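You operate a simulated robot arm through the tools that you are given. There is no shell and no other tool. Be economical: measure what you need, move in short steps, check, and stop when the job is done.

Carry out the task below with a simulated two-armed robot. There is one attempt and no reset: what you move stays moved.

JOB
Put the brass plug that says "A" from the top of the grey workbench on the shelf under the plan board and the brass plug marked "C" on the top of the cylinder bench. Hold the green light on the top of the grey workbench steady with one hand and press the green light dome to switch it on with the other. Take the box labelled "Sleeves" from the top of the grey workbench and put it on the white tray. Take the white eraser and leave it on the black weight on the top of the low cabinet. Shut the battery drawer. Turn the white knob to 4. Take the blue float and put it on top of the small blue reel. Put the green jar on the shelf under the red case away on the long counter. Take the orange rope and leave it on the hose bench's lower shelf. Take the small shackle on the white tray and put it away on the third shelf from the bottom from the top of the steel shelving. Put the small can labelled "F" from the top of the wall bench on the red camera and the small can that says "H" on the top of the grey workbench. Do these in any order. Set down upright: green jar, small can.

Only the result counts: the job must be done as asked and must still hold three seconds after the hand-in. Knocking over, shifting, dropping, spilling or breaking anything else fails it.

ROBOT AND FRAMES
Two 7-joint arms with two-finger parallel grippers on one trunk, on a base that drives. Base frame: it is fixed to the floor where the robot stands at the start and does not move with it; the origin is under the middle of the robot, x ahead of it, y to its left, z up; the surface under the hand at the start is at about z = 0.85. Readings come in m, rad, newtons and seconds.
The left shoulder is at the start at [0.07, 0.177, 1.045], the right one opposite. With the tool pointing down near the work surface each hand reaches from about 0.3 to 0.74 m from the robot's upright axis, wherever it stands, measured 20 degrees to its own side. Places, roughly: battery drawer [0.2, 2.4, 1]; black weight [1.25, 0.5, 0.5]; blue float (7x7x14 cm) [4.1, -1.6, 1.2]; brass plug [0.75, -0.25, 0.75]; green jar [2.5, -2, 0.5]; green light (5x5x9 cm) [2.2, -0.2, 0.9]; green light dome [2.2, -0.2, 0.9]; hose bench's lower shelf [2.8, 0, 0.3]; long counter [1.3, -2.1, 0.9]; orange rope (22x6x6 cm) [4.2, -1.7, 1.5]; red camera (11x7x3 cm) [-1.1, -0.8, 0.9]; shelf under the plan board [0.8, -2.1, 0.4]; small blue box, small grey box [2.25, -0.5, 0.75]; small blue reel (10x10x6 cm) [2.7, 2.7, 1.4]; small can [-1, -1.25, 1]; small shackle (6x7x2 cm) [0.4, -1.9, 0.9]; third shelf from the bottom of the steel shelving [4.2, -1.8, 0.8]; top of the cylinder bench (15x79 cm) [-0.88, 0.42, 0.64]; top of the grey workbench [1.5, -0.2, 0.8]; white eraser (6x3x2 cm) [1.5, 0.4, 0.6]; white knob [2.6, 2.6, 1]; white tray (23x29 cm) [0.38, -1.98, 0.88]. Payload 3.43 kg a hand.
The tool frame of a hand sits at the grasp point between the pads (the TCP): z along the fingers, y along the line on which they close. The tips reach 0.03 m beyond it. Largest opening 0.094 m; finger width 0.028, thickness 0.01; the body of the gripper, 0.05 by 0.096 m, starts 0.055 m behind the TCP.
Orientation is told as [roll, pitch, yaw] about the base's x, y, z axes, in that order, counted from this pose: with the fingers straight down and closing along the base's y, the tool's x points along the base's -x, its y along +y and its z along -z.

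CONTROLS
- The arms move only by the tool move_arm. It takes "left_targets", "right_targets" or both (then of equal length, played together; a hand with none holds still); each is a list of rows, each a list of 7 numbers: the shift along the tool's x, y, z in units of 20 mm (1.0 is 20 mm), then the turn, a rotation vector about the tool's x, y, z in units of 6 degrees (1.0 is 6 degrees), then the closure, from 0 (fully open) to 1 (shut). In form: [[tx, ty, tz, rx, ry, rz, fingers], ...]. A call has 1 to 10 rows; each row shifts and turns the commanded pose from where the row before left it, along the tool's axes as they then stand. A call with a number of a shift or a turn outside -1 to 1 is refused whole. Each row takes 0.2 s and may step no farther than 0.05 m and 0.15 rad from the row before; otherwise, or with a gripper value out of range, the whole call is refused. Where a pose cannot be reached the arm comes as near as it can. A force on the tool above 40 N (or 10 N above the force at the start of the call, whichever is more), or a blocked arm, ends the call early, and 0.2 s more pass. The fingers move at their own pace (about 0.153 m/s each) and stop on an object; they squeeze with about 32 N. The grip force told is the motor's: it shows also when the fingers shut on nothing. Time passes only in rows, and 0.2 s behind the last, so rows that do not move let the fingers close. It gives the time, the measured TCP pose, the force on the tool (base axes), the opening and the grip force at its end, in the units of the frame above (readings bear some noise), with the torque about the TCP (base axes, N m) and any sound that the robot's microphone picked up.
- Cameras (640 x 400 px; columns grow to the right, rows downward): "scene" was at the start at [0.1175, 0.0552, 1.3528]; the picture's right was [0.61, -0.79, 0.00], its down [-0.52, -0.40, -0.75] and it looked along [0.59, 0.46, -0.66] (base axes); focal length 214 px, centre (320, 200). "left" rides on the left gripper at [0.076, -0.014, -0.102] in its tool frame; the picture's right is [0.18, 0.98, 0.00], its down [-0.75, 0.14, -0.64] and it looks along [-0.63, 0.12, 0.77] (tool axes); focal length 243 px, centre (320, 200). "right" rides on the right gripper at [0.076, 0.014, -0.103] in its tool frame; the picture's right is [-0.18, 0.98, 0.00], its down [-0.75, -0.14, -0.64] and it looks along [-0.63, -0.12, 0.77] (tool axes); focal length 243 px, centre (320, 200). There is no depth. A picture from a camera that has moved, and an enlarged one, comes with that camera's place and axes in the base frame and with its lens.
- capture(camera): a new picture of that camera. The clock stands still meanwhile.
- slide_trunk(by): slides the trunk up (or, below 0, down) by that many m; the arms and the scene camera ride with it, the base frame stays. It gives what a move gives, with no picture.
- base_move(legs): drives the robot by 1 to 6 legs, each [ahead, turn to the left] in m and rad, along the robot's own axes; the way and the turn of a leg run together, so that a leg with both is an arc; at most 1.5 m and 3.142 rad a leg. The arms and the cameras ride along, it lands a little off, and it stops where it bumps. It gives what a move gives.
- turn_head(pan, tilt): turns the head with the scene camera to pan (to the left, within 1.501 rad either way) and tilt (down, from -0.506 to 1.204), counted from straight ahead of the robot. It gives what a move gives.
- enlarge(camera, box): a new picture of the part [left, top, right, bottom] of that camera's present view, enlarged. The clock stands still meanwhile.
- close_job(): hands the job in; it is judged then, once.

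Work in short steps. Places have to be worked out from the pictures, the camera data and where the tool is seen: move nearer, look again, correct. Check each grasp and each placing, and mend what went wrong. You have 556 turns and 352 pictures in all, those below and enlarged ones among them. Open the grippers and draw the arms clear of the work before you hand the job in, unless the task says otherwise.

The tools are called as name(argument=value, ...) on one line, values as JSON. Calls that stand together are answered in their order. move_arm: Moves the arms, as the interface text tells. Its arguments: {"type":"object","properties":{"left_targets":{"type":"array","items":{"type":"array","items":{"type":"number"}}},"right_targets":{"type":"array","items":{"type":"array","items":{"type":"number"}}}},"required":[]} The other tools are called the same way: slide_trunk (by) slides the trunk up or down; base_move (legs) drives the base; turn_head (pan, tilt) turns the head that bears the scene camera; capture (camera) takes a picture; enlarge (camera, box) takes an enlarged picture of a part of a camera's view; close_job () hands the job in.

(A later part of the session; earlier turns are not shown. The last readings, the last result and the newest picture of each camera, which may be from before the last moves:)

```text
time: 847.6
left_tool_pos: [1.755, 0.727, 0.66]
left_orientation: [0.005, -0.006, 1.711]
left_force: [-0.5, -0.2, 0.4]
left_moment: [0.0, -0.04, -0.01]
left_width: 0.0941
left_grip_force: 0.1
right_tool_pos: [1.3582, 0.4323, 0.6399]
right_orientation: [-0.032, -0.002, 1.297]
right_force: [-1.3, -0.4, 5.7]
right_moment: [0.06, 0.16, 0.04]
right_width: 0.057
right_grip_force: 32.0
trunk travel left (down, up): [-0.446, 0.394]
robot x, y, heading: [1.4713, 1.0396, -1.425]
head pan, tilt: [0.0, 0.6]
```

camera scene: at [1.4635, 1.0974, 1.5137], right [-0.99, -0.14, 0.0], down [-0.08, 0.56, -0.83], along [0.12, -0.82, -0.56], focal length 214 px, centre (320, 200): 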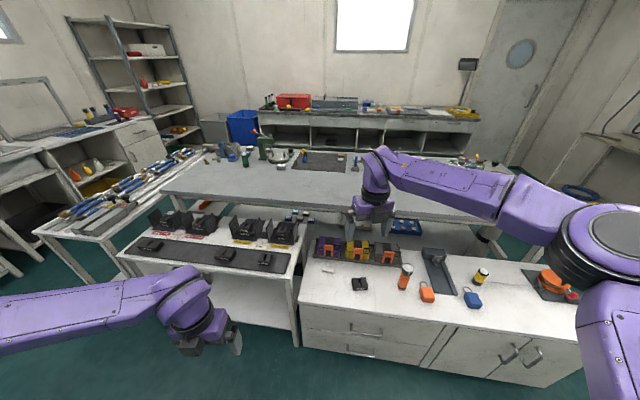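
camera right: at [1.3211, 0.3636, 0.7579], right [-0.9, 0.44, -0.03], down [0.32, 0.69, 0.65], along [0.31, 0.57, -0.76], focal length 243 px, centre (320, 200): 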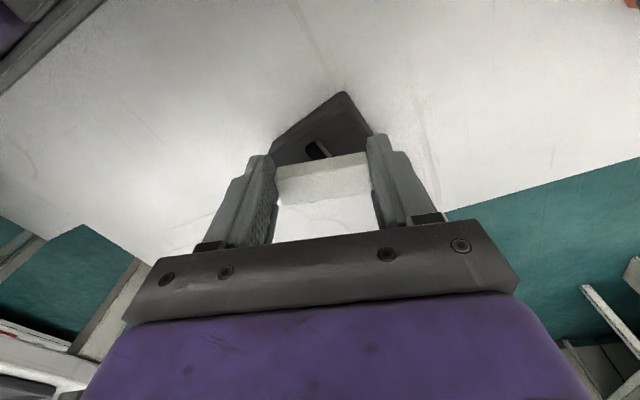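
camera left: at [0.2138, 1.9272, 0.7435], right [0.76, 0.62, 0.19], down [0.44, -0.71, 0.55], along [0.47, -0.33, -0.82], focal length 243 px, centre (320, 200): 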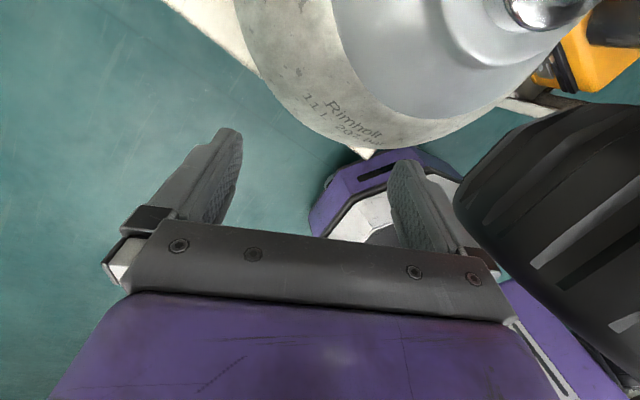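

Contact. Release and lift straight up.

move_arm(right_targets=[[0, 0, 0.03, 0, 0, 0, 1], [0, 0, 0, 0, 0, 0, 0.3], [0, 0, 0, 0, 0, 0, 0.2], [0, 0, -0.5, 0, 0, 0, 0.2], [0, 0, -1, 0, 0, 0, 0.2], [0, 0, -1, 0, 0, 0, 0], [0, 0, -1, 0, 0, 0, 0], [0, 0, -1, 0, 0, 0, 0], [0, 0, -1, 0, 0, 0, 0]])

capture(camera="right")

```text
time: 849.6
left_tool_pos: [1.7559, 0.7269, 0.6598]
left_orientation: [0.004, -0.01, 1.713]
left_force: [-0.8, 0.5, -0.3]
left_moment: [-0.04, 0.0, 0.02]
left_width: 0.094
left_grip_force: 0.1
right_tool_pos: [1.355, 0.4323, 0.7485]
right_orientation: [-0.029, -0.006, 1.298]
right_force: [-0.3, -1.4, -1.2]
right_moment: [-0.05, -0.03, 0.0]
right_width: 0.0936
right_grip_force: 0.1
trunk travel left (down, up): [-0.446, 0.394]
robot x, y, heading: [1.4716, 1.034, -1.425]
head pan, tilt: [0.0, 0.6]
```

```text
54 pictures are left
camera right: at [1.3181, 0.3633, 0.8507], right [-0.9, 0.44, -0.03], down [0.32, 0.69, 0.65], along [0.31, 0.57, -0.76], focal length 243 px, centre (320, 200)
```

right: 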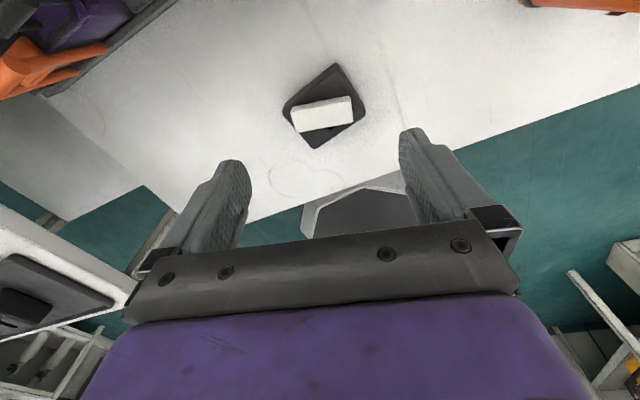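

The eraser lies on the weight. Back off, raise the trunk, and drive round the right side to the workbench aisle.

base_move(legs=[[-0.35, 0]])

slide_trunk(by=0.33)

base_move(legs=[[0, 1.425], [1.5, 0], [0.45, 0], [0, -1.57], [1.5, 0], [1.0, 0]])

base_move(legs=[[0, -1.57], [1.25, 0], [0, -1.57]])

turn_head(pan=0.0, tilt=0.65)

capture(camera="scene")

```text
time: 851.9
left_tool_pos: [1.7027, 1.0737, 0.6608]
left_orientation: [0.006, -0.008, 1.707]
left_force: [-0.5, -0.1, 0.6]
left_moment: [0.02, -0.01, 0.0]
left_width: 0.0939
left_grip_force: 0.1
right_tool_pos: [1.3028, 0.7822, 0.7491]
right_orientation: [-0.032, -0.006, 1.292]
right_force: [0.2, 0.8, 0.2]
right_moment: [0.0, 0.0, -0.04]
right_width: 0.0943
right_grip_force: 0.0
trunk travel left (down, up): [-0.446, 0.394]
robot x, y, heading: [1.4242, 1.3843, -1.425]
head pan, tilt: [0.0, 0.6]
```

```text
time: 855.2
left_tool_pos: [1.7023, 1.0741, 0.9901]
left_orientation: [0.004, -0.01, 1.707]
left_force: [0.2, 0.3, -0.2]
left_moment: [0.03, 0.02, 0.01]
left_width: 0.0944
left_grip_force: 0.0
right_tool_pos: [1.302, 0.78, 1.0793]
right_orientation: [-0.031, -0.004, 1.292]
right_force: [0.6, 0.0, -0.3]
right_moment: [-0.03, -0.03, 0.0]
right_width: 0.094
right_grip_force: 0.0
trunk travel left (down, up): [-0.776, 0.064]
robot x, y, heading: [1.4191, 1.3846, -1.432]
head pan, tilt: [0.0, 0.6]
```

```text
time: 884.3
left_tool_pos: [3.5717, -1.5217, 0.9904]
left_orientation: [0.007, -0.009, 1.563]
left_force: [-0.7, 0.0, 0.2]
left_moment: [0.02, -0.02, -0.02]
left_width: 0.0939
left_grip_force: 0.2
right_tool_pos: [3.1316, -1.7539, 1.0788]
right_orientation: [-0.03, -0.006, 1.148]
right_force: [0.6, 0.2, 0.6]
right_moment: [0.02, 0.0, 0.02]
right_width: 0.0942
right_grip_force: 0.0
trunk travel left (down, up): [-0.776, 0.064]
robot x, y, heading: [3.3377, -1.1732, -1.575]
head pan, tilt: [0.0, 0.6]
```

```text
time: 898.2
left_tool_pos: [1.8909, -0.7919, 0.99]
left_orientation: [0.004, -0.01, -1.634]
left_force: [-0.5, 0.7, 0.5]
left_moment: [-0.04, 0.01, 0.0]
left_width: 0.0938
left_grip_force: 0.1
right_tool_pos: [2.3426, -0.5859, 1.0779]
right_orientation: [-0.03, -0.005, -2.053]
right_force: [0.1, 0.1, 0.2]
right_moment: [0.03, 0.04, 0.01]
right_width: 0.0939
right_grip_force: 0.0
trunk travel left (down, up): [-0.776, 0.064]
robot x, y, heading: [2.1059, -1.1497, 1.509]
head pan, tilt: [0.0, 0.6]
```

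```text
time: 898.8
left_tool_pos: [1.8915, -0.7927, 0.9897]
left_orientation: [0.005, -0.009, -1.636]
left_force: [-0.4, 0.1, 1.0]
left_moment: [0.02, 0.04, -0.01]
left_width: 0.0938
left_grip_force: 0.0
right_tool_pos: [2.3417, -0.5854, 1.0788]
right_orientation: [-0.03, -0.006, -2.053]
right_force: [0.9, 1.0, 0.7]
right_moment: [0.0, -0.03, -0.02]
right_width: 0.094
right_grip_force: 0.1
trunk travel left (down, up): [-0.776, 0.064]
robot x, y, heading: [2.1071, -1.1522, 1.513]
head pan, tilt: [0.0, 0.649]
```

```text
53 pictures are left
camera scene: at [2.1145, -1.0126, 1.5094], right [1.0, -0.06, 0.0], down [-0.04, -0.6, -0.8], along [0.05, 0.8, -0.6], focal length 214 px, centre (320, 200)
```

scene: 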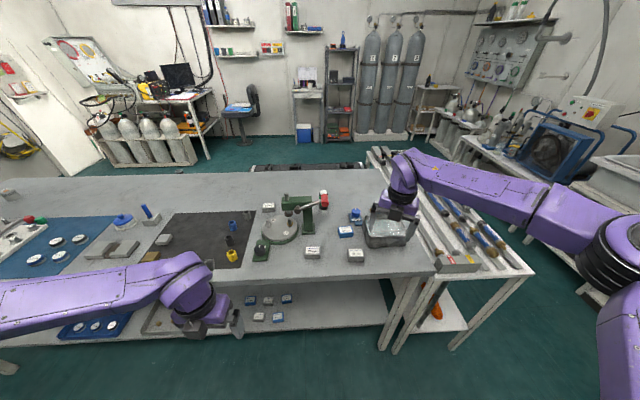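

enlarge(camera="scene", box=[210, 180, 450, 330])

enlarge(camera="scene", box=[225, 200, 385, 270])

```text
2.67 times, centred on (330, 255) of scene
camera zoom: at [2.1145, -1.0126, 1.5094], right [1.0, -0.06, 0.0], down [-0.04, -0.6, -0.8], along [0.05, 0.8, -0.6], focal length 572 px, centre (293, 53)
```

zoom: 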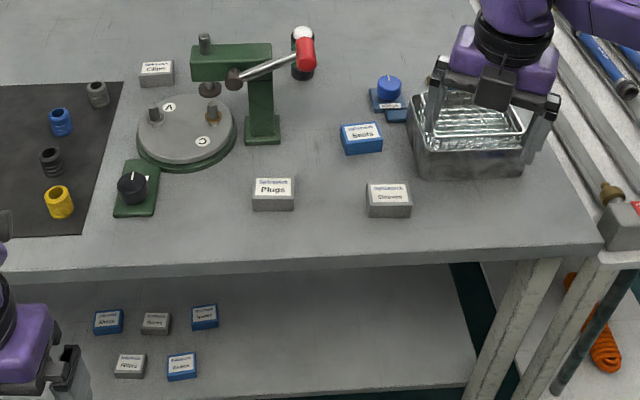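

```text
4.00 times, centred on (305, 235) of scene
camera zoom: at [2.1145, -1.0126, 1.5094], right [1.0, -0.06, 0.0], down [-0.04, -0.6, -0.8], along [0.05, 0.8, -0.6], focal length 858 px, centre (380, 60)
```

zoom: 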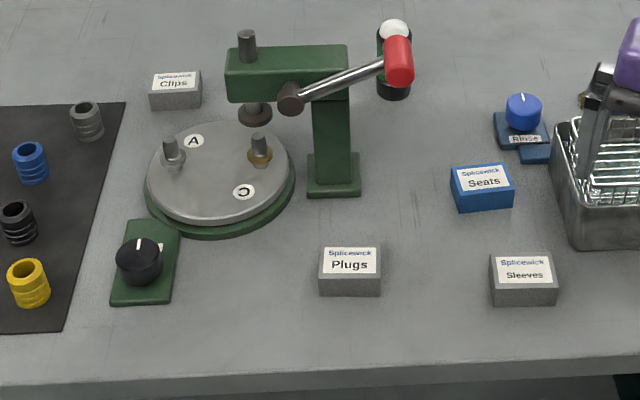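

"Sleeves" is the grey box at ≈(2.277,-0.50). Align the right hand and lower over it.

move_arm(right_targets=[[0, 0, 0.3, 0, 0, -1, 0], [0, 0, 0.3, 0, 0, -1, 0], [0, 0, 0.3, 0, 0, -1, 0], [0, 0, 0.3, 0, 0, -1, 0], [0, 0, 0.3, 0, 0, -0.6, 0], [0.85, -0.65, 0.5, 0, 0, 0, 0], [0.85, -0.65, 0.5, 0, 0, 0, 0], [0.85, -0.65, 0.5, 0, 0, 0, 0], [0.85, -0.65, 0.5, 0, 0, 0, 0], [0.85, -0.65, 0.5, 0, 0, 0, 0]])

capture(camera="right")

```text
time: 901.0
left_tool_pos: [1.8889, -0.7912, 0.9887]
left_orientation: [0.007, -0.008, -1.634]
left_force: [-0.3, -0.5, -0.3]
left_moment: [-0.03, 0.01, -0.01]
left_width: 0.0943
left_grip_force: 0.2
right_tool_pos: [2.2738, -0.4999, 1.0037]
right_orientation: [-0.031, 0.009, -1.571]
right_force: [0.4, 0.5, 0.4]
right_moment: [0.02, 0.03, -0.03]
right_width: 0.0939
right_grip_force: 0.0
trunk travel left (down, up): [-0.776, 0.064]
robot x, y, heading: [2.1067, -1.1559, 1.51]
head pan, tilt: [0.0, 0.649]
```

```text
50 pictures are left
camera right: at [2.2923, -0.4246, 1.1057], right [0.98, -0.18, -0.03], down [-0.12, -0.76, 0.64], along [-0.14, -0.62, -0.77], focal length 243 px, centre (320, 200)
```

right: 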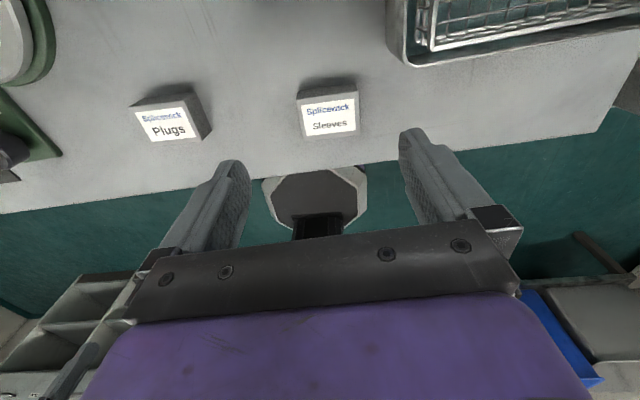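

Directly above. Lower 12 cm and close.

move_arm(right_targets=[[0, 0.2, 1, 0, 0, 0, 0.1], [0, 0, 1, 0, 0, 0, 0.1], [0, 0, 1, 0, 0, 0, 0.1], [0, 0, 1, 0, 0, 0, 0.1], [0, 0, 1, 0, 0, 0, 0.1], [0, 0, 0.75, 0, 0, 0, 0.1], [0, 0, 0, 0, 0, 0, 1], [0, 0, 0, 0, 0, 0, 1], [0, 0, 0, 0, 0, 0, 1], [0, 0, 0, 0, 0, 0, 1]])

capture(camera="right")

```text
time: 903.2
left_tool_pos: [1.8913, -0.7921, 0.9902]
left_orientation: [0.008, -0.008, -1.635]
left_force: [-0.4, 0.7, -0.2]
left_moment: [-0.02, 0.0, 0.02]
left_width: 0.094
left_grip_force: 0.0
right_tool_pos: [2.276, -0.5009, 0.8863]
right_orientation: [-0.029, 0.008, -1.57]
right_force: [-0.1, -0.6, -0.2]
right_moment: [-0.02, -0.03, -0.01]
right_width: 0.0573
right_grip_force: 32.1
trunk travel left (down, up): [-0.776, 0.064]
robot x, y, heading: [2.1019, -1.1518, 1.507]
head pan, tilt: [0.0, 0.649]
```

```text
49 pictures are left
camera right: at [2.2946, -0.4243, 0.989], right [0.98, -0.18, -0.03], down [-0.12, -0.76, 0.64], along [-0.14, -0.62, -0.77], focal length 243 px, centre (320, 200)
```

right: 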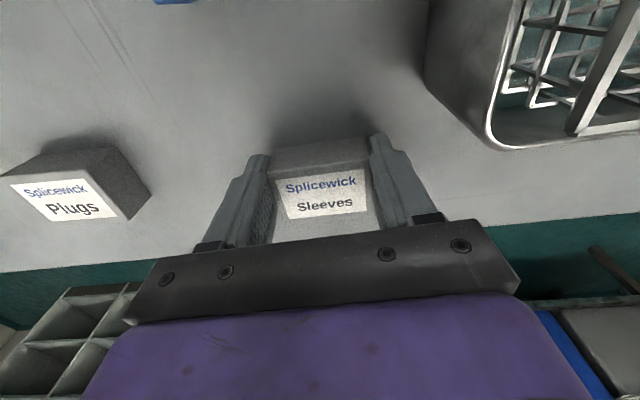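

"Sleeves" gripped. Lift, retract, and drive to the white tray.

move_arm(right_targets=[[0, 0, -1, 0, 0, 0, 1], [0, 0, -1, 0, 0, 0, 1], [0, 0, -1, 0, 0, 0, 1], [0, 0, -1, 0, 0, 0, 1], [-0.5, 0, -1, 0, 0, 0, 1], [-0.8, 0, -1, 0, 0, 0, 1], [-1, 0, -1, 0, 0, 0, 1], [-1, 0, -0.5, 0, 0, 0, 1], [-1, 0, 0, 0, 0, 0, 1], [-1, 0, 0, 0, 0, 0, 1]])

base_move(legs=[[0, 1.63], [1.5, 0], [0.07, 0], [0, 1.57]])

turn_head(pan=-0.2, tilt=0.7)

capture(camera="scene")

```text
time: 905.4
left_tool_pos: [1.8917, -0.7929, 0.9887]
left_orientation: [0.006, -0.007, -1.635]
left_force: [0.7, 0.6, 0.5]
left_moment: [0.02, -0.01, 0.02]
left_width: 0.0942
left_grip_force: 0.1
right_tool_pos: [2.2825, -0.6054, 1.033]
right_orientation: [-0.028, 0.01, -1.573]
right_force: [-0.6, 0.1, 0.1]
right_moment: [0.04, 0.01, 0.0]
right_width: 0.0571
right_grip_force: 32.8
trunk travel left (down, up): [-0.776, 0.064]
robot x, y, heading: [2.1037, -1.1554, 1.51]
head pan, tilt: [0.0, 0.649]
```

```text
time: 921.4
left_tool_pos: [0.7696, -1.4789, 0.9905]
left_orientation: [0.005, -0.006, 1.599]
left_force: [-0.2, 0.9, 1.0]
left_moment: [0.0, -0.02, 0.02]
left_width: 0.0941
left_grip_force: 0.0
right_tool_pos: [0.3971, -1.6998, 1.0335]
right_orientation: [-0.029, 0.01, 1.663]
right_force: [-0.4, 0.0, -0.3]
right_moment: [0.0, 0.0, -0.01]
right_width: 0.0572
right_grip_force: 32.0
trunk travel left (down, up): [-0.776, 0.064]
robot x, y, heading: [0.522, -1.141, -1.54]
head pan, tilt: [0.0, 0.649]
```

```text
time: 922.1
left_tool_pos: [0.7693, -1.4778, 0.9895]
left_orientation: [0.005, -0.01, 1.597]
left_force: [0.4, -0.2, 0.8]
left_moment: [-0.02, 0.0, 0.0]
left_width: 0.0942
left_grip_force: 0.1
right_tool_pos: [0.3967, -1.7004, 1.0337]
right_orientation: [-0.03, 0.009, 1.662]
right_force: [0.4, 1.0, -0.8]
right_moment: [-0.04, 0.02, 0.01]
right_width: 0.057
right_grip_force: 31.6
trunk travel left (down, up): [-0.776, 0.064]
robot x, y, heading: [0.5222, -1.1371, -1.539]
head pan, tilt: [-0.201, 0.7]
```

```text
48 pictures are left
camera scene: at [0.5117, -1.2696, 1.5051], right [-0.99, 0.17, 0.0], down [0.11, 0.63, -0.76], along [-0.13, -0.75, -0.64], focal length 214 px, centre (320, 200)
```

scene: 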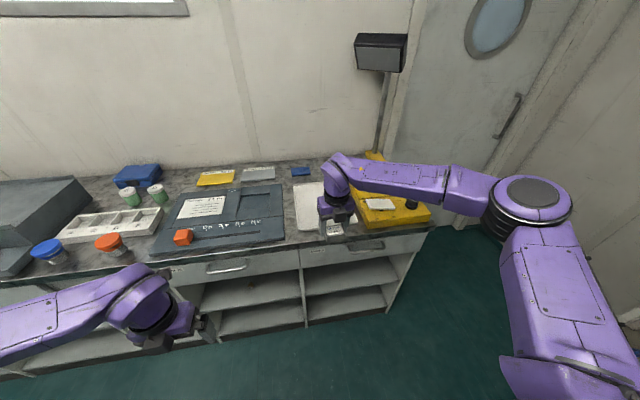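

Drive ahead 26 cm over the tray and lower the box.

base_move(legs=[[0.26, 0]])

move_arm(right_targets=[[0, 0.5, 1, 0, 0, 0, 1], [0, 0.5, 1, 0, 0, 0, 1], [0, 0, 1, 0, 0, 0, 1], [0, 0, 1, 0, 0, 0, 1], [0, 0, 0.5, 0, 0, 0, 1], [0, 0, 0, 0, 0, 0, 1]])

capture(camera="right")

```text
time: 923.9
left_tool_pos: [0.7782, -1.7331, 0.9905]
left_orientation: [0.005, -0.008, 1.598]
left_force: [0.5, -0.2, 0.3]
left_moment: [-0.03, 0.02, -0.01]
left_width: 0.0941
left_grip_force: 0.0
right_tool_pos: [0.4045, -1.9551, 1.034]
right_orientation: [-0.03, 0.011, 1.661]
right_force: [0.0, -1.3, -0.7]
right_moment: [-0.05, -0.01, 0.03]
right_width: 0.0568
right_grip_force: 32.4
trunk travel left (down, up): [-0.776, 0.064]
robot x, y, heading: [0.5323, -1.3947, -1.543]
head pan, tilt: [-0.201, 0.7]
```

```text
time: 925.3
left_tool_pos: [0.7774, -1.7334, 0.9898]
left_orientation: [0.006, -0.01, 1.595]
left_force: [0.4, 0.1, 0.9]
left_moment: [-0.02, 0.0, -0.01]
left_width: 0.094
left_grip_force: 0.0
right_tool_pos: [0.3887, -1.9554, 0.9421]
right_orientation: [-0.03, 0.009, 1.661]
right_force: [-0.4, -0.2, -0.6]
right_moment: [-0.01, -0.02, 0.0]
right_width: 0.057
right_grip_force: 32.3
trunk travel left (down, up): [-0.776, 0.064]
robot x, y, heading: [0.5284, -1.3954, -1.54]
head pan, tilt: [-0.201, 0.7]
```

```text
47 pictures are left
camera right: at [0.3786, -2.0321, 1.0451], right [-1.0, 0.09, -0.03], down [0.05, 0.77, 0.64], along [0.08, 0.63, -0.77], focal length 243 px, centre (320, 200)
```

right: 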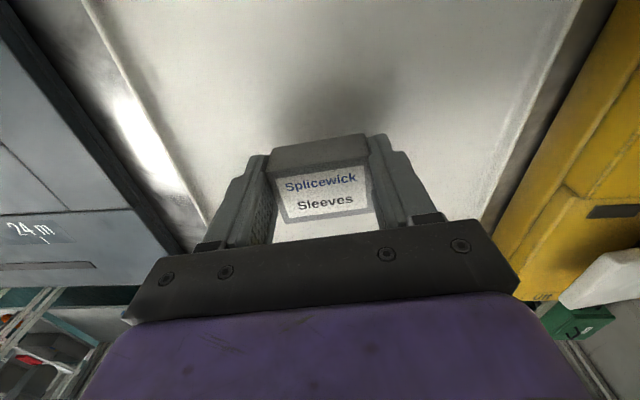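

Well over the tray. Lower to contact and release.

move_arm(right_targets=[[0, 0, 0.6, 0, 0, 0, 1], [0, 0, 0.25, 0, 0, 0, 1], [0, 0, 0, 0, 0, 0, 1]])

move_arm(right_targets=[[0, 0, 0.2, 0, 0, 0, 1], [0, 0, 0, 0, 0, 0, 1]])

move_arm(right_targets=[[0, 0, 0.15, 0, 0, 0, 1], [0, 0, 0, 0, 0, 0, 1]])

```text
time: 926.1
left_tool_pos: [0.7777, -1.735, 0.9894]
left_orientation: [0.007, -0.008, 1.597]
left_force: [-0.1, -0.8, -0.9]
left_moment: [-0.03, 0.03, -0.03]
left_width: 0.0942
left_grip_force: 0.0
right_tool_pos: [0.3889, -1.9586, 0.9263]
right_orientation: [-0.029, 0.009, 1.66]
right_force: [0.8, -0.5, -1.6]
right_moment: [-0.04, 0.0, 0.01]
right_width: 0.0572
right_grip_force: 31.5
trunk travel left (down, up): [-0.776, 0.064]
robot x, y, heading: [0.5316, -1.3934, -1.535]
head pan, tilt: [-0.201, 0.7]
```

```text
time: 926.7
left_tool_pos: [0.778, -1.7339, 0.9898]
left_orientation: [0.005, -0.009, 1.597]
left_force: [1.2, 0.3, 0.3]
left_moment: [0.04, 0.02, 0.01]
left_width: 0.0941
left_grip_force: 0.0
right_tool_pos: [0.388, -1.9578, 0.9208]
right_orientation: [-0.03, 0.008, 1.662]
right_force: [0.2, 0.0, -0.9]
right_moment: [-0.06, 0.01, -0.03]
right_width: 0.0572
right_grip_force: 32.3
trunk travel left (down, up): [-0.776, 0.064]
robot x, y, heading: [0.5299, -1.3952, -1.541]
head pan, tilt: [-0.201, 0.7]
```

```text
time: 927.3
left_tool_pos: [0.7774, -1.7329, 0.9906]
left_orientation: [0.004, -0.006, 1.594]
left_force: [0.9, 0.0, -0.2]
left_moment: [-0.05, -0.02, 0.0]
left_width: 0.094
left_grip_force: 0.0
right_tool_pos: [0.3887, -1.957, 0.9209]
right_orientation: [-0.031, 0.015, 1.662]
right_force: [-3.7, -1.5, 16.5]
right_moment: [0.3, 0.62, 0.09]
right_width: 0.0568
right_grip_force: 32.6
trunk travel left (down, up): [-0.776, 0.064]
robot x, y, heading: [0.5327, -1.4006, -1.543]
head pan, tilt: [-0.201, 0.7]
```

move_arm(right_targets=[[0, 0, 0, 0, 0, 0, 0.3], [0, 0, 0, 0, 0, 0, 0.15], [0, 0, 0, 0, 0, 0, 0.1], [0, 0, -1, 0, 0, 0, 0.1], [0, 0, -1, 0, 0, 0, 0.1], [0, 0, -1, 0, 0, 0, 0], [0, 0, -1, 0, 0, 0, 0], [0, 0, -1, 0, 0, 0, 0], [0, 0, -1, 0, 0, 0, 0], [-1, 0, -0.5, 0, 0, 0, 0]])

capture(camera="right")

base_move(legs=[[-0.26, 0], [0, 1.55], [1.5, 0], [0.03, 0], [0, 1.55]])

turn_head(pan=0.0, tilt=0.6)

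capture(camera="scene")

```text
time: 929.5
left_tool_pos: [0.7772, -1.7334, 0.9905]
left_orientation: [0.006, -0.006, 1.596]
left_force: [-1.1, -0.4, 0.6]
left_moment: [0.02, -0.02, -0.02]
left_width: 0.0939
left_grip_force: 0.0
right_tool_pos: [0.3803, -1.9355, 1.0475]
right_orientation: [-0.029, 0.009, 1.661]
right_force: [0.0, -0.1, 0.1]
right_moment: [-0.01, -0.01, -0.03]
right_width: 0.0941
right_grip_force: 0.1
trunk travel left (down, up): [-0.776, 0.064]
robot x, y, heading: [0.5334, -1.3984, -1.541]
head pan, tilt: [-0.201, 0.7]
```

```text
46 pictures are left
camera right: at [0.3706, -2.0117, 1.151], right [-1.0, 0.09, -0.03], down [0.05, 0.77, 0.64], along [0.08, 0.63, -0.77], focal length 243 px, centre (320, 200)
```

right: 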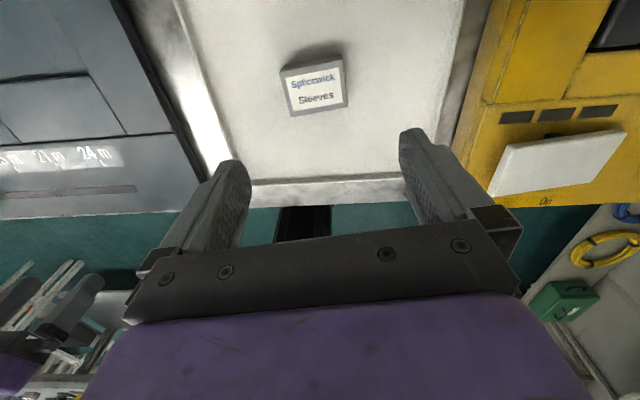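

```text
time: 946.4
left_tool_pos: [1.7997, -0.7741, 0.9907]
left_orientation: [0.006, -0.009, -1.552]
left_force: [-0.6, -0.4, 0.6]
left_moment: [0.0, -0.02, -0.04]
left_width: 0.0943
left_grip_force: 0.1
right_tool_pos: [2.1978, -0.5752, 1.0477]
right_orientation: [-0.03, 0.008, -1.491]
right_force: [0.0, 0.1, 0.5]
right_moment: [0.01, 0.02, 0.01]
right_width: 0.0938
right_grip_force: 0.1
trunk travel left (down, up): [-0.776, 0.064]
robot x, y, heading: [2.0403, -1.1155, 1.593]
head pan, tilt: [-0.201, 0.7]
```

```text
time: 947.1
left_tool_pos: [1.8001, -0.7736, 0.989]
left_orientation: [0.006, -0.008, -1.554]
left_force: [-1.4, -0.8, 1.5]
left_moment: [0.02, 0.01, -0.01]
left_width: 0.0941
left_grip_force: 0.0
right_tool_pos: [2.1988, -0.5753, 1.0473]
right_orientation: [-0.03, 0.007, -1.491]
right_force: [0.3, -0.8, 0.0]
right_moment: [0.01, 0.02, -0.01]
right_width: 0.0936
right_grip_force: 0.1
trunk travel left (down, up): [-0.776, 0.064]
robot x, y, heading: [2.0456, -1.1147, 1.589]
head pan, tilt: [0.0, 0.6]
```

```text
45 pictures are left
camera scene: at [2.0403, -0.9734, 1.5137], right [1.0, 0.02, 0.0], down [0.01, -0.57, -0.82], along [-0.02, 0.82, -0.57], focal length 214 px, centre (320, 200)
```

scene: 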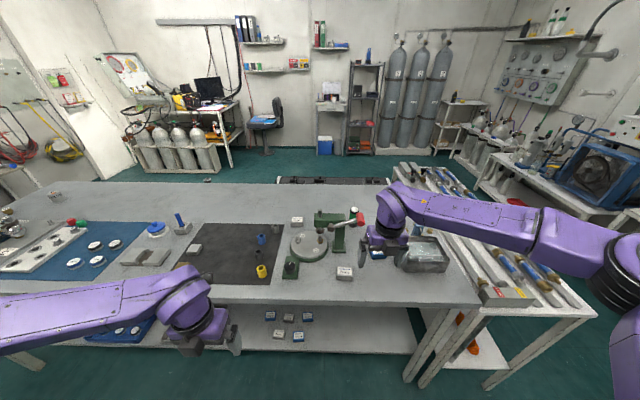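

Sleeves is on the tray. Now zoom on the green light near the press.

enlarge(camera="scene", box=[270, 190, 450, 300])

```text
3.56 times, centred on (360, 245) of scene
camera zoom: at [2.0403, -0.9734, 1.5137], right [1.0, 0.02, 0.0], down [0.01, -0.57, -0.82], along [-0.02, 0.82, -0.57], focal length 763 px, centre (178, 40)
```

zoom: 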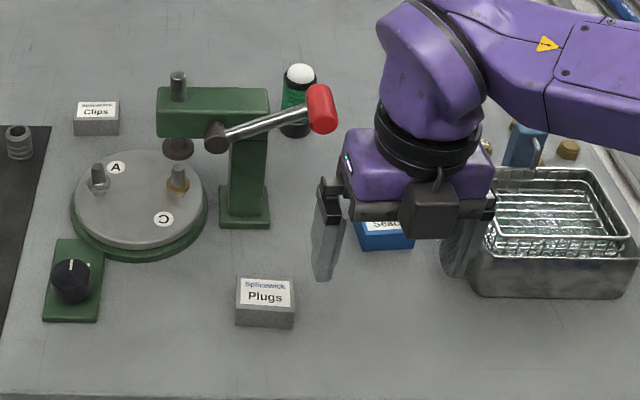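

Light at ≈(2.175,-0.215), 5 cm wide, dome top ≈0.94; a lever knob sits in front at (2.187,-0.297). Plan: right hand holds the body from the right side, left hand presses from above. Reposition the base to x≈2.28 and set the right hand's attitude.

base_move(legs=[[0, -1.57], [0.24, 0], [0, 1.55]])

move_arm(right_targets=[[0.75, 0, -0.3, 0, 1, 0, 0], [0.74, 0, -0.2, 0, 1, 0, 0], [0.72, 0, 0, 0, 1, 0, 0], [0.7, 0, 0.27, 0, 1, 0, 0], [0.66, 0, 0.34, 0, 1, 0, 0], [0.63, 0, 0.4, 0, 1, 0, 0], [0.58, 0, 0.47, 0, 1, 0, 0], [0.53, 0, 0.53, 0, 1, 0, 0], [0.47, 0, 0.58, 0, 1, 0, 0], [0.4, 0, 0.63, 0, 0.7, 0, 0]])

move_arm(right_targets=[[0, 0, 0, 0.85, 0, -0.53, 0], [0, 0, 0, 0.85, 0, -0.53, 0], [0, 0, 0, 0.85, 0, -0.53, 0], [0, 0, 0, 0.85, 0, -0.53, 0], [0, 0, 0, 0.85, 0, -0.53, 0], [0, 0, 0, 0.85, 0, -0.53, 0], [0, 0, 0, 0.85, 0, -0.53, 0], [0, 0, 0, 0.85, 0, -0.53, 0], [0, 0, 0, 0.85, 0, -0.53, 0], [0, 0, 0, 0.85, 0, -0.53, 0]])

capture(camera="scene")

```text
time: 956.6
left_tool_pos: [2.0428, -0.7739, 0.9887]
left_orientation: [0.005, -0.007, -1.557]
left_force: [-0.3, -0.1, 0.3]
left_moment: [0.0, -0.03, -0.01]
left_width: 0.0941
left_grip_force: 0.0
right_tool_pos: [2.441, -0.5748, 1.0469]
right_orientation: [-0.03, 0.008, -1.49]
right_force: [0.3, 0.7, 0.1]
right_moment: [0.0, -0.04, 0.0]
right_width: 0.0943
right_grip_force: 0.0
trunk travel left (down, up): [-0.776, 0.064]
robot x, y, heading: [2.2826, -1.1132, 1.592]
head pan, tilt: [0.0, 0.6]
```

```text
time: 958.8
left_tool_pos: [2.0439, -0.773, 0.9894]
left_orientation: [0.007, -0.009, -1.558]
left_force: [0.1, -0.3, -0.1]
left_moment: [0.0, -0.02, 0.03]
left_width: 0.094
left_grip_force: 0.1
right_tool_pos: [2.4289, -0.4277, 1.0562]
right_orientation: [-0.06, 1.026, -1.541]
right_force: [-0.6, -0.5, 0.2]
right_moment: [0.0, 0.0, -0.02]
right_width: 0.0938
right_grip_force: 0.0
trunk travel left (down, up): [-0.776, 0.064]
robot x, y, heading: [2.287, -1.1147, 1.595]
head pan, tilt: [0.0, 0.6]
```

```text
time: 961.0
left_tool_pos: [2.0426, -0.7727, 0.9901]
left_orientation: [0.004, -0.008, -1.559]
left_force: [-0.4, 0.7, -0.7]
left_moment: [0.01, 0.0, -0.02]
left_width: 0.0939
left_grip_force: 0.1
right_tool_pos: [2.4312, -0.4275, 1.0565]
right_orientation: [-0.013, 1.044, -0.452]
right_force: [-0.5, 0.0, 1.0]
right_moment: [0.03, -0.01, 0.01]
right_width: 0.094
right_grip_force: 0.0
trunk travel left (down, up): [-0.776, 0.064]
robot x, y, heading: [2.2836, -1.1145, 1.59]
head pan, tilt: [0.0, 0.6]
```

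```text
43 pictures are left
camera scene: at [2.2843, -0.9727, 1.5136], right [1.0, 0.02, 0.0], down [0.01, -0.57, -0.82], along [-0.02, 0.82, -0.57], focal length 214 px, centre (320, 200)
```

scene: 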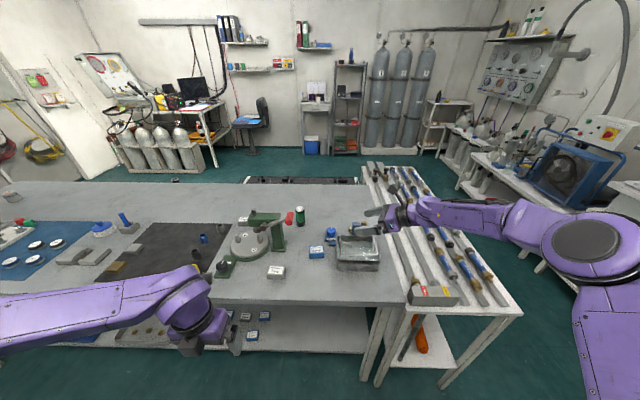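

The attitude worked. Zoom for an exact fix of the light and the obstacles.

enlarge(camera="scene", box=[230, 185, 390, 285])

```text
4.00 times, centred on (310, 235) of scene
camera zoom: at [2.2843, -0.9727, 1.5136], right [1.0, 0.02, 0.0], down [0.01, -0.57, -0.82], along [-0.02, 0.82, -0.57], focal length 858 px, centre (360, 60)
```

zoom: 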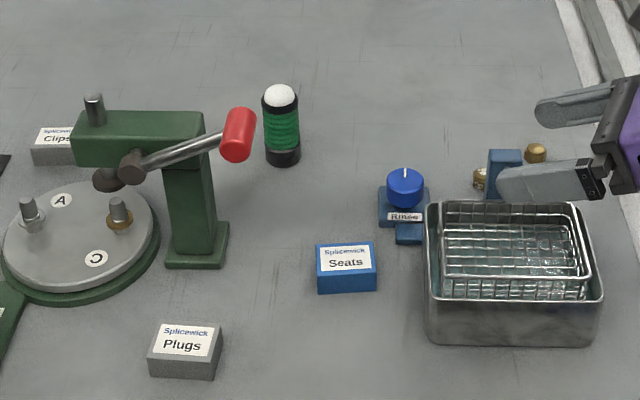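

Light at (2.177,-0.22), dome top ≈0.946. Drive ahead 22 cm and bring the right hand to a standoff on its right.

base_move(legs=[[0.22, 0]])

move_arm(right_targets=[[-0.21, -0.75, 0.9, 0, 0, 0, 0], [-0.21, -0.75, 0.9, 0, 0, 0, 0], [-0.21, -0.75, 0.9, 0, 0, 0, 0], [-0.21, -0.75, 0.9, 0, 0, 0, 0], [-0.21, -0.75, 0.9, 0, 0, 0, 0], [-0.21, -0.75, 0.9, 0, 0, 0, 0], [-0.21, -0.75, 0.9, 0, 0, 0, 0], [-0.21, -0.75, 0.9, 0, 0, 0, 0]])

capture(camera="right")

enlarge(camera="scene", box=[200, 190, 440, 340])

```text
time: 962.7
left_tool_pos: [2.0389, -0.556, 0.9891]
left_orientation: [0.005, -0.008, -1.555]
left_force: [0.2, -0.5, -0.6]
left_moment: [-0.01, 0.02, 0.02]
left_width: 0.0942
left_grip_force: 0.1
right_tool_pos: [2.4266, -0.21, 1.0576]
right_orientation: [-0.008, 1.046, -0.449]
right_force: [0.2, -0.1, -0.1]
right_moment: [0.01, 0.04, 0.02]
right_width: 0.094
right_grip_force: 0.0
trunk travel left (down, up): [-0.776, 0.064]
robot x, y, heading: [2.2813, -0.8964, 1.597]
head pan, tilt: [0.0, 0.6]
```

```text
time: 964.5
left_tool_pos: [2.0366, -0.5531, 0.9897]
left_orientation: [0.004, -0.007, -1.555]
left_force: [0.1, 0.1, -0.2]
left_moment: [0.06, 0.0, 0.03]
left_width: 0.0941
left_grip_force: 0.1
right_tool_pos: [2.2747, -0.271, 0.9555]
right_orientation: [-0.009, 1.044, -0.447]
right_force: [-1.4, 0.3, 0.7]
right_moment: [0.04, 0.01, 0.02]
right_width: 0.0939
right_grip_force: 0.1
trunk travel left (down, up): [-0.776, 0.064]
robot x, y, heading: [2.2773, -0.9, 1.589]
head pan, tilt: [0.0, 0.6]
```

```text
41 pictures are left
camera right: at [2.3284, -0.2794, 1.0729], right [0.5, 0.85, -0.16], down [0.78, -0.53, -0.33], along [-0.37, 0.04, -0.93], focal length 243 px, centre (320, 200)
```

right: 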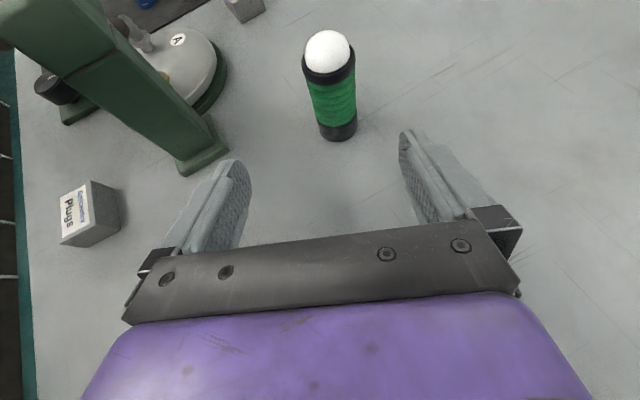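

```text
2.67 times, centred on (320, 265) of scene
camera zoom: at [2.2785, -0.7538, 1.5137], right [1.0, 0.02, 0.0], down [0.01, -0.57, -0.82], along [-0.02, 0.82, -0.57], focal length 572 px, centre (320, 27)
```

zoom: 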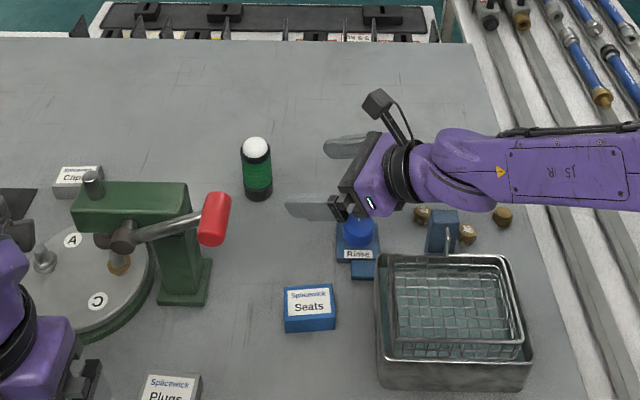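

Advance along the tool axis onto the light's body.

move_arm(right_targets=[[0, 0.3, 0.9, 0, 0, 0, 0], [0, 0.25, 0.9, 0, 0, 0, 0], [0, 0, 0.9, 0, 0, 0, 0], [0, 0, 0.9, 0, 0, 0, 0], [0, 0, 0.9, 0, 0, 0, 0], [0, 0, 0.9, 0, 0, 0, 0], [0, 0, 0.8, 0, 0, 0, 0], [0, 0, 0, 0, 0, 0, 0]])

capture(camera="right")

```text
time: 966.3
left_tool_pos: [2.038, -0.5533, 0.9895]
left_orientation: [0.005, -0.009, -1.557]
left_force: [-0.2, 0.4, 0.3]
left_moment: [-0.04, 0.0, -0.02]
left_width: 0.094
left_grip_force: 0.1
right_tool_pos: [2.1852, -0.217, 0.8929]
right_orientation: [-0.011, 1.044, -0.448]
right_force: [0.2, 0.5, 0.7]
right_moment: [0.01, -0.02, -0.01]
right_width: 0.0941
right_grip_force: 0.1
trunk travel left (down, up): [-0.776, 0.064]
robot x, y, heading: [2.2789, -0.8931, 1.589]
head pan, tilt: [0.0, 0.6]
```

```text
39 pictures are left
camera right: at [2.2375, -0.2252, 1.0116], right [0.5, 0.85, -0.16], down [0.78, -0.53, -0.33], along [-0.37, 0.04, -0.93], focal length 243 px, centre (320, 200)
```

right: 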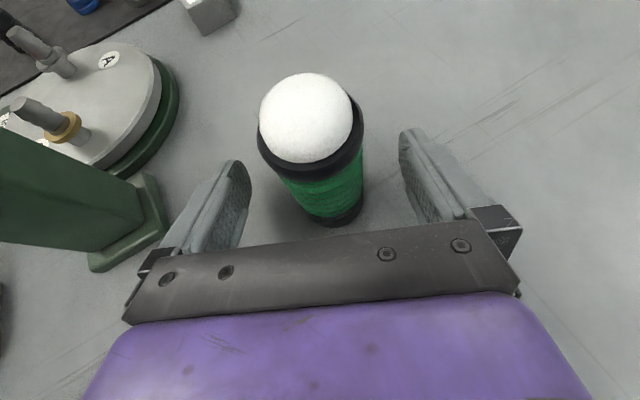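

Close on the body.

move_arm(right_targets=[[0, 0, 0.4, 0, 0, 0, 0.2], [0, 0, 0, 0, 0, 0, 1], [0, 0, 0, 0, 0, 0, 1], [0, 0, 0, 0, 0, 0, 1], [0, 0, 0, 0, 0, 0, 1]])

capture(camera="right")

```text
time: 967.5
left_tool_pos: [2.038, -0.5544, 0.9902]
left_orientation: [0.004, -0.007, -1.558]
left_force: [0.6, 0.1, -0.9]
left_moment: [0.02, 0.0, 0.0]
left_width: 0.0942
left_grip_force: 0.1
right_tool_pos: [2.1784, -0.2135, 0.8892]
right_orientation: [-0.008, 1.046, -0.449]
right_force: [0.8, 0.2, 1.1]
right_moment: [-0.05, 0.0, 0.0]
right_width: 0.0454
right_grip_force: 31.5
trunk travel left (down, up): [-0.776, 0.064]
robot x, y, heading: [2.2757, -0.8957, 1.589]
head pan, tilt: [0.0, 0.6]
```

```text
38 pictures are left
camera right: at [2.2311, -0.2219, 1.0069], right [0.5, 0.85, -0.16], down [0.78, -0.53, -0.33], along [-0.37, 0.04, -0.93], focal length 243 px, centre (320, 200)
```

right: 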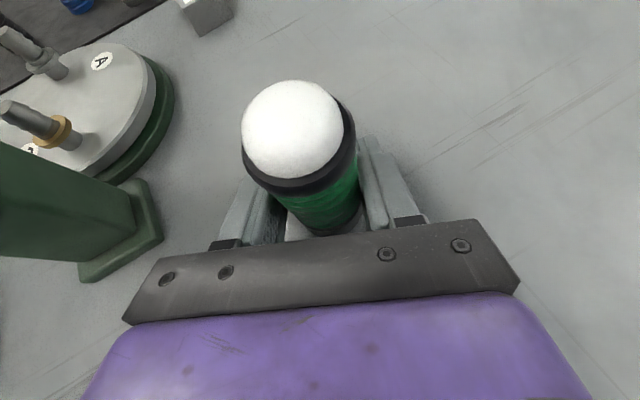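

Light held upright by the right hand. Now close the left hand, raise and tilt it (35° forward, leaning left), ready to press.

move_arm(left_targets=[[0, 0, -1, 0, 0, 0, 1], [0, 0, -1, 0, 0, 0, 1], [0, 0, -1, 0, 0, 0, 1], [0, 0, -1, 0, 0, 0, 1], [0.8, 0.3, 0, 0, 1, 0, 1], [0.8, 0.3, 0.1, 0, 1, 0, 1], [0.8, 0.3, 0.2, 0, 1, 0, 1], [0.8, 0.3, 0.3, -0.8, 1, 0, 1], [0.8, 0.3, 0.4, -0.8, 1, 0, 1], [0.8, 0.3, 0.4, -0.8, 1, 0, 1]])

enlarge(camera="scene", box=[200, 150, 440, 300])

```text
time: 969.7
left_tool_pos: [2.0744, -0.4522, 1.0693]
left_orientation: [0.286, 0.617, -1.504]
left_force: [-0.7, -0.4, 0.5]
left_moment: [0.02, -0.01, 0.0]
left_width: 0.0001
left_grip_force: 31.4
right_tool_pos: [2.1779, -0.2142, 0.8895]
right_orientation: [-0.007, 1.046, -0.449]
right_force: [-0.7, -0.1, -0.4]
right_moment: [-0.01, 0.04, -0.02]
right_width: 0.0455
right_grip_force: 32.0
trunk travel left (down, up): [-0.776, 0.064]
robot x, y, heading: [2.2825, -0.8955, 1.589]
head pan, tilt: [0.0, 0.6]
```

```text
2.67 times, centred on (320, 225) of scene
camera zoom: at [2.2787, -0.7541, 1.5137], right [1.0, 0.02, 0.0], down [0.01, -0.57, -0.82], along [-0.02, 0.82, -0.57], focal length 572 px, centre (320, 133)
```

zoom: 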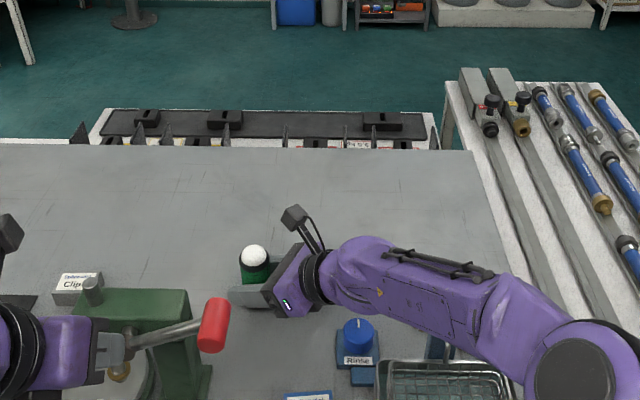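

Carry the left fingertips over the dome at constant height, then check.

move_arm(left_targets=[[0.88, 0.33, 0.75, 0, 0, 0, 1], [0.88, 0.33, 0.75, 0, 0, 0, 1], [0.88, 0.33, 0.75, 0, 0, 0, 1], [0.88, 0.33, 0.75, 0, 0, 0, 1], [0.88, 0.33, 0.75, 0, 0, 0, 1], [0.88, 0.33, 0.75, 0, 0, 0, 1], [0.88, 0.33, 0.75, 0, 0, 0, 1], [0.88, 0.33, 0.75, 0, 0, 0, 1], [0.88, 0.33, 0.75, 0, 0, 0, 1], [0.88, 0.33, 0.75, 0, 0, 0, 1]])

enlarge(camera="scene", box=[200, 150, 440, 300])

capture(camera="left")

```text
time: 971.9
left_tool_pos: [2.1636, -0.2277, 1.0666]
left_orientation: [0.282, 0.615, -1.505]
left_force: [0.0, 0.1, -0.5]
left_moment: [-0.03, 0.02, 0.0]
left_width: 0.0001
left_grip_force: 32.4
right_tool_pos: [2.1796, -0.2127, 0.8894]
right_orientation: [-0.01, 1.043, -0.45]
right_force: [0.3, 1.3, -0.2]
right_moment: [0.01, 0.02, 0.04]
right_width: 0.0454
right_grip_force: 32.3
trunk travel left (down, up): [-0.776, 0.064]
robot x, y, heading: [2.2826, -0.8975, 1.585]
head pan, tilt: [0.0, 0.6]
```

```text
2.67 times, centred on (320, 225) of scene
camera zoom: at [2.2798, -0.7534, 1.5136], right [1.0, 0.02, 0.0], down [0.01, -0.57, -0.82], along [-0.02, 0.82, -0.57], focal length 572 px, centre (320, 133)
```

zoom: 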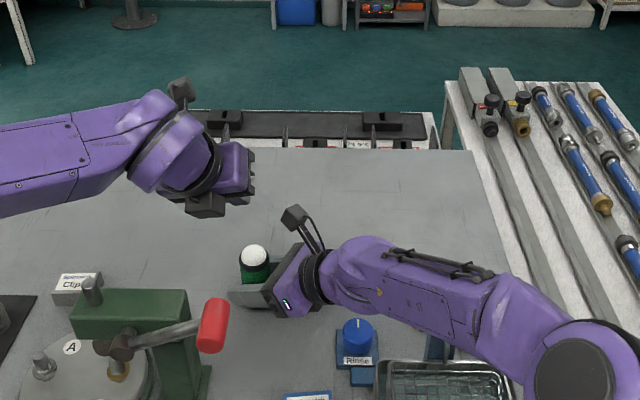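

```text
35 pictures are left
camera left: at [2.1221, -0.2241, 1.1894], right [0.94, 0.06, 0.33], down [0.02, -0.99, 0.1], along [0.33, -0.09, -0.94], focal length 243 px, centre (320, 200)
```

left: 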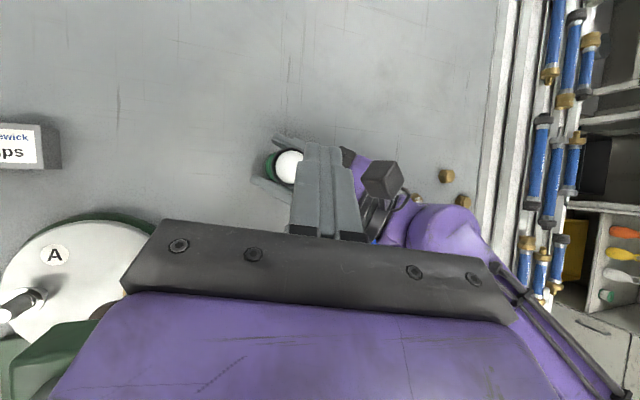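

Fingertips are above the dome. Lower to just above it, then press slowly.

move_arm(left_targets=[[-0.58, -0.2, 0.78, 0, 0, 0, 1], [-0.58, -0.2, 0.78, 0, 0, 0, 1], [-0.58, -0.2, 0.78, 0, 0, 0, 1], [-0.58, -0.2, 0.78, 0, 0, 0, 1], [0, 0, 0, 0, 0, 0, 1]])

enlarge(camera="scene", box=[240, 160, 360, 235])

```text
time: 973.1
left_tool_pos: [2.1677, -0.2295, 0.9882]
left_orientation: [0.279, 0.613, -1.505]
left_force: [0.3, -0.1, -0.1]
left_moment: [0.0, -0.01, -0.01]
left_width: 0.0002
left_grip_force: 32.0
right_tool_pos: [2.1789, -0.213, 0.8885]
right_orientation: [-0.01, 1.044, -0.448]
right_force: [0.3, 0.4, -1.0]
right_moment: [0.03, 0.02, 0.03]
right_width: 0.0456
right_grip_force: 32.2
trunk travel left (down, up): [-0.776, 0.064]
robot x, y, heading: [2.2767, -0.8968, 1.593]
head pan, tilt: [0.0, 0.6]
```

```text
5.33 times, centred on (300, 198) of scene
camera zoom: at [2.279, -0.754, 1.5136], right [1.0, 0.02, 0.0], down [0.01, -0.57, -0.82], along [-0.02, 0.82, -0.57], focal length 1144 px, centre (427, 213)
```

zoom: 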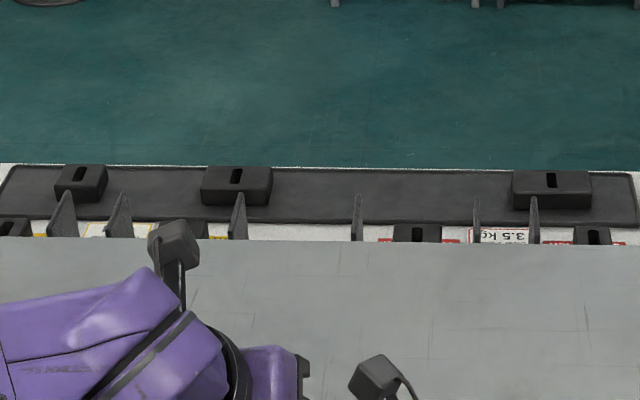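

move_arm(left_targets=[[-0.29, -0.1, 0.39, 0, 0, 0, 1], [-0.14, -0.05, 0.2, 0, 0, 0, 1], [0, 0, 0, 0, 0, 0, 1]])

move_arm(left_targets=[[-0.12, -0.04, 0.16, 0, 0, 0, 1], [0, 0, 0, 0, 0, 0, 1]])

move_arm(left_targets=[[-0.12, -0.04, 0.16, 0, 0, 0, 1], [0, 0, 0, 0, 0, 0, 1]])

```text
time: 973.9
left_tool_pos: [2.1681, -0.2288, 0.9748]
left_orientation: [0.282, 0.616, -1.502]
left_force: [0.6, -3.7, 9.0]
left_moment: [-0.07, -0.09, -0.02]
left_width: 0.0001
left_grip_force: 31.8
right_tool_pos: [2.1787, -0.2134, 0.8887]
right_orientation: [-0.008, 1.045, -0.449]
right_force: [-0.8, 4.9, -3.8]
right_moment: [-0.14, -0.03, -0.09]
right_width: 0.0455
right_grip_force: 32.0
trunk travel left (down, up): [-0.776, 0.064]
robot x, y, heading: [2.2821, -0.8989, 1.586]
head pan, tilt: [0.0, 0.6]
heard: click
```

```text
time: 974.5
left_tool_pos: [2.1672, -0.2277, 0.9717]
left_orientation: [0.285, 0.618, -1.505]
left_force: [1.7, -7.7, 22.2]
left_moment: [-0.14, -0.22, -0.06]
left_width: 0.0003
left_grip_force: 32.1
right_tool_pos: [2.1791, -0.214, 0.8887]
right_orientation: [-0.009, 1.045, -0.449]
right_force: [-2.1, 10.8, -12.9]
right_moment: [-0.26, -0.11, -0.08]
right_width: 0.0455
right_grip_force: 31.8
trunk travel left (down, up): [-0.776, 0.064]
robot x, y, heading: [2.2836, -0.8925, 1.591]
head pan, tilt: [0.0, 0.6]
```

```text
time: 975.1
left_tool_pos: [2.1678, -0.2292, 0.9697]
left_orientation: [0.284, 0.621, -1.505]
left_force: [0.0, -11.6, 35.1]
left_moment: [-0.11, -0.24, -0.19]
left_width: 0.0
left_grip_force: 32.1
right_tool_pos: [2.1779, -0.2148, 0.8891]
right_orientation: [-0.008, 1.045, -0.449]
right_force: [-2.3, 16.1, -21.7]
right_moment: [-0.36, -0.13, -0.04]
right_width: 0.0456
right_grip_force: 31.9
trunk travel left (down, up): [-0.776, 0.064]
robot x, y, heading: [2.2795, -0.8969, 1.592]
head pan, tilt: [0.0, 0.6]
```

A click was heard: the dome is pressed. Raise the left hand straight up and check that the light is on.

move_arm(left_targets=[[0.3, 0.1, -0.4, 0, 0, 0, 1], [0.58, 0.2, -0.78, 0, 0, 0, 1], [0.58, 0.2, -0.78, 0, 0, 0, 1], [0.58, 0.2, -0.78, 0, 0, 0, 1], [0.58, 0.2, -0.78, 0, 0, 0, 1], [0.58, 0.2, -0.78, 0, 0, 0, 1], [0, -1, 0, 0, 0, 0, 1], [0, -1, 0, 0, 0, 0, 1], [0, -1, 0, 0, 0, 0, 1], [0, -1, 0, 0, 0, 0, 1]])

capture(camera="right")

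```text
time: 977.3
left_tool_pos: [2.0839, -0.2213, 1.0567]
left_orientation: [0.283, 0.614, -1.504]
left_force: [-0.6, -0.3, 0.2]
left_moment: [-0.02, 0.04, -0.03]
left_width: 0.0
left_grip_force: 32.2
right_tool_pos: [2.1766, -0.2136, 0.8897]
right_orientation: [-0.007, 1.046, -0.449]
right_force: [-0.6, -0.3, 0.0]
right_moment: [-0.06, 0.02, 0.01]
right_width: 0.0452
right_grip_force: 31.2
trunk travel left (down, up): [-0.776, 0.064]
robot x, y, heading: [2.2818, -0.8966, 1.592]
head pan, tilt: [0.0, 0.6]
```

```text
33 pictures are left
camera right: at [2.2306, -0.2216, 1.0068], right [0.5, 0.85, -0.16], down [0.78, -0.53, -0.33], along [-0.37, 0.04, -0.93], focal length 243 px, centre (320, 200)
```

right: 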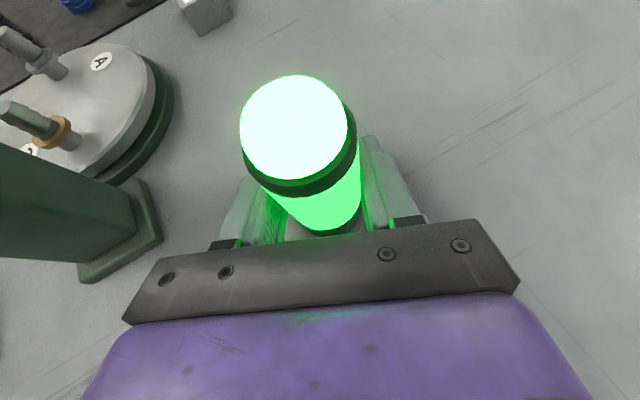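

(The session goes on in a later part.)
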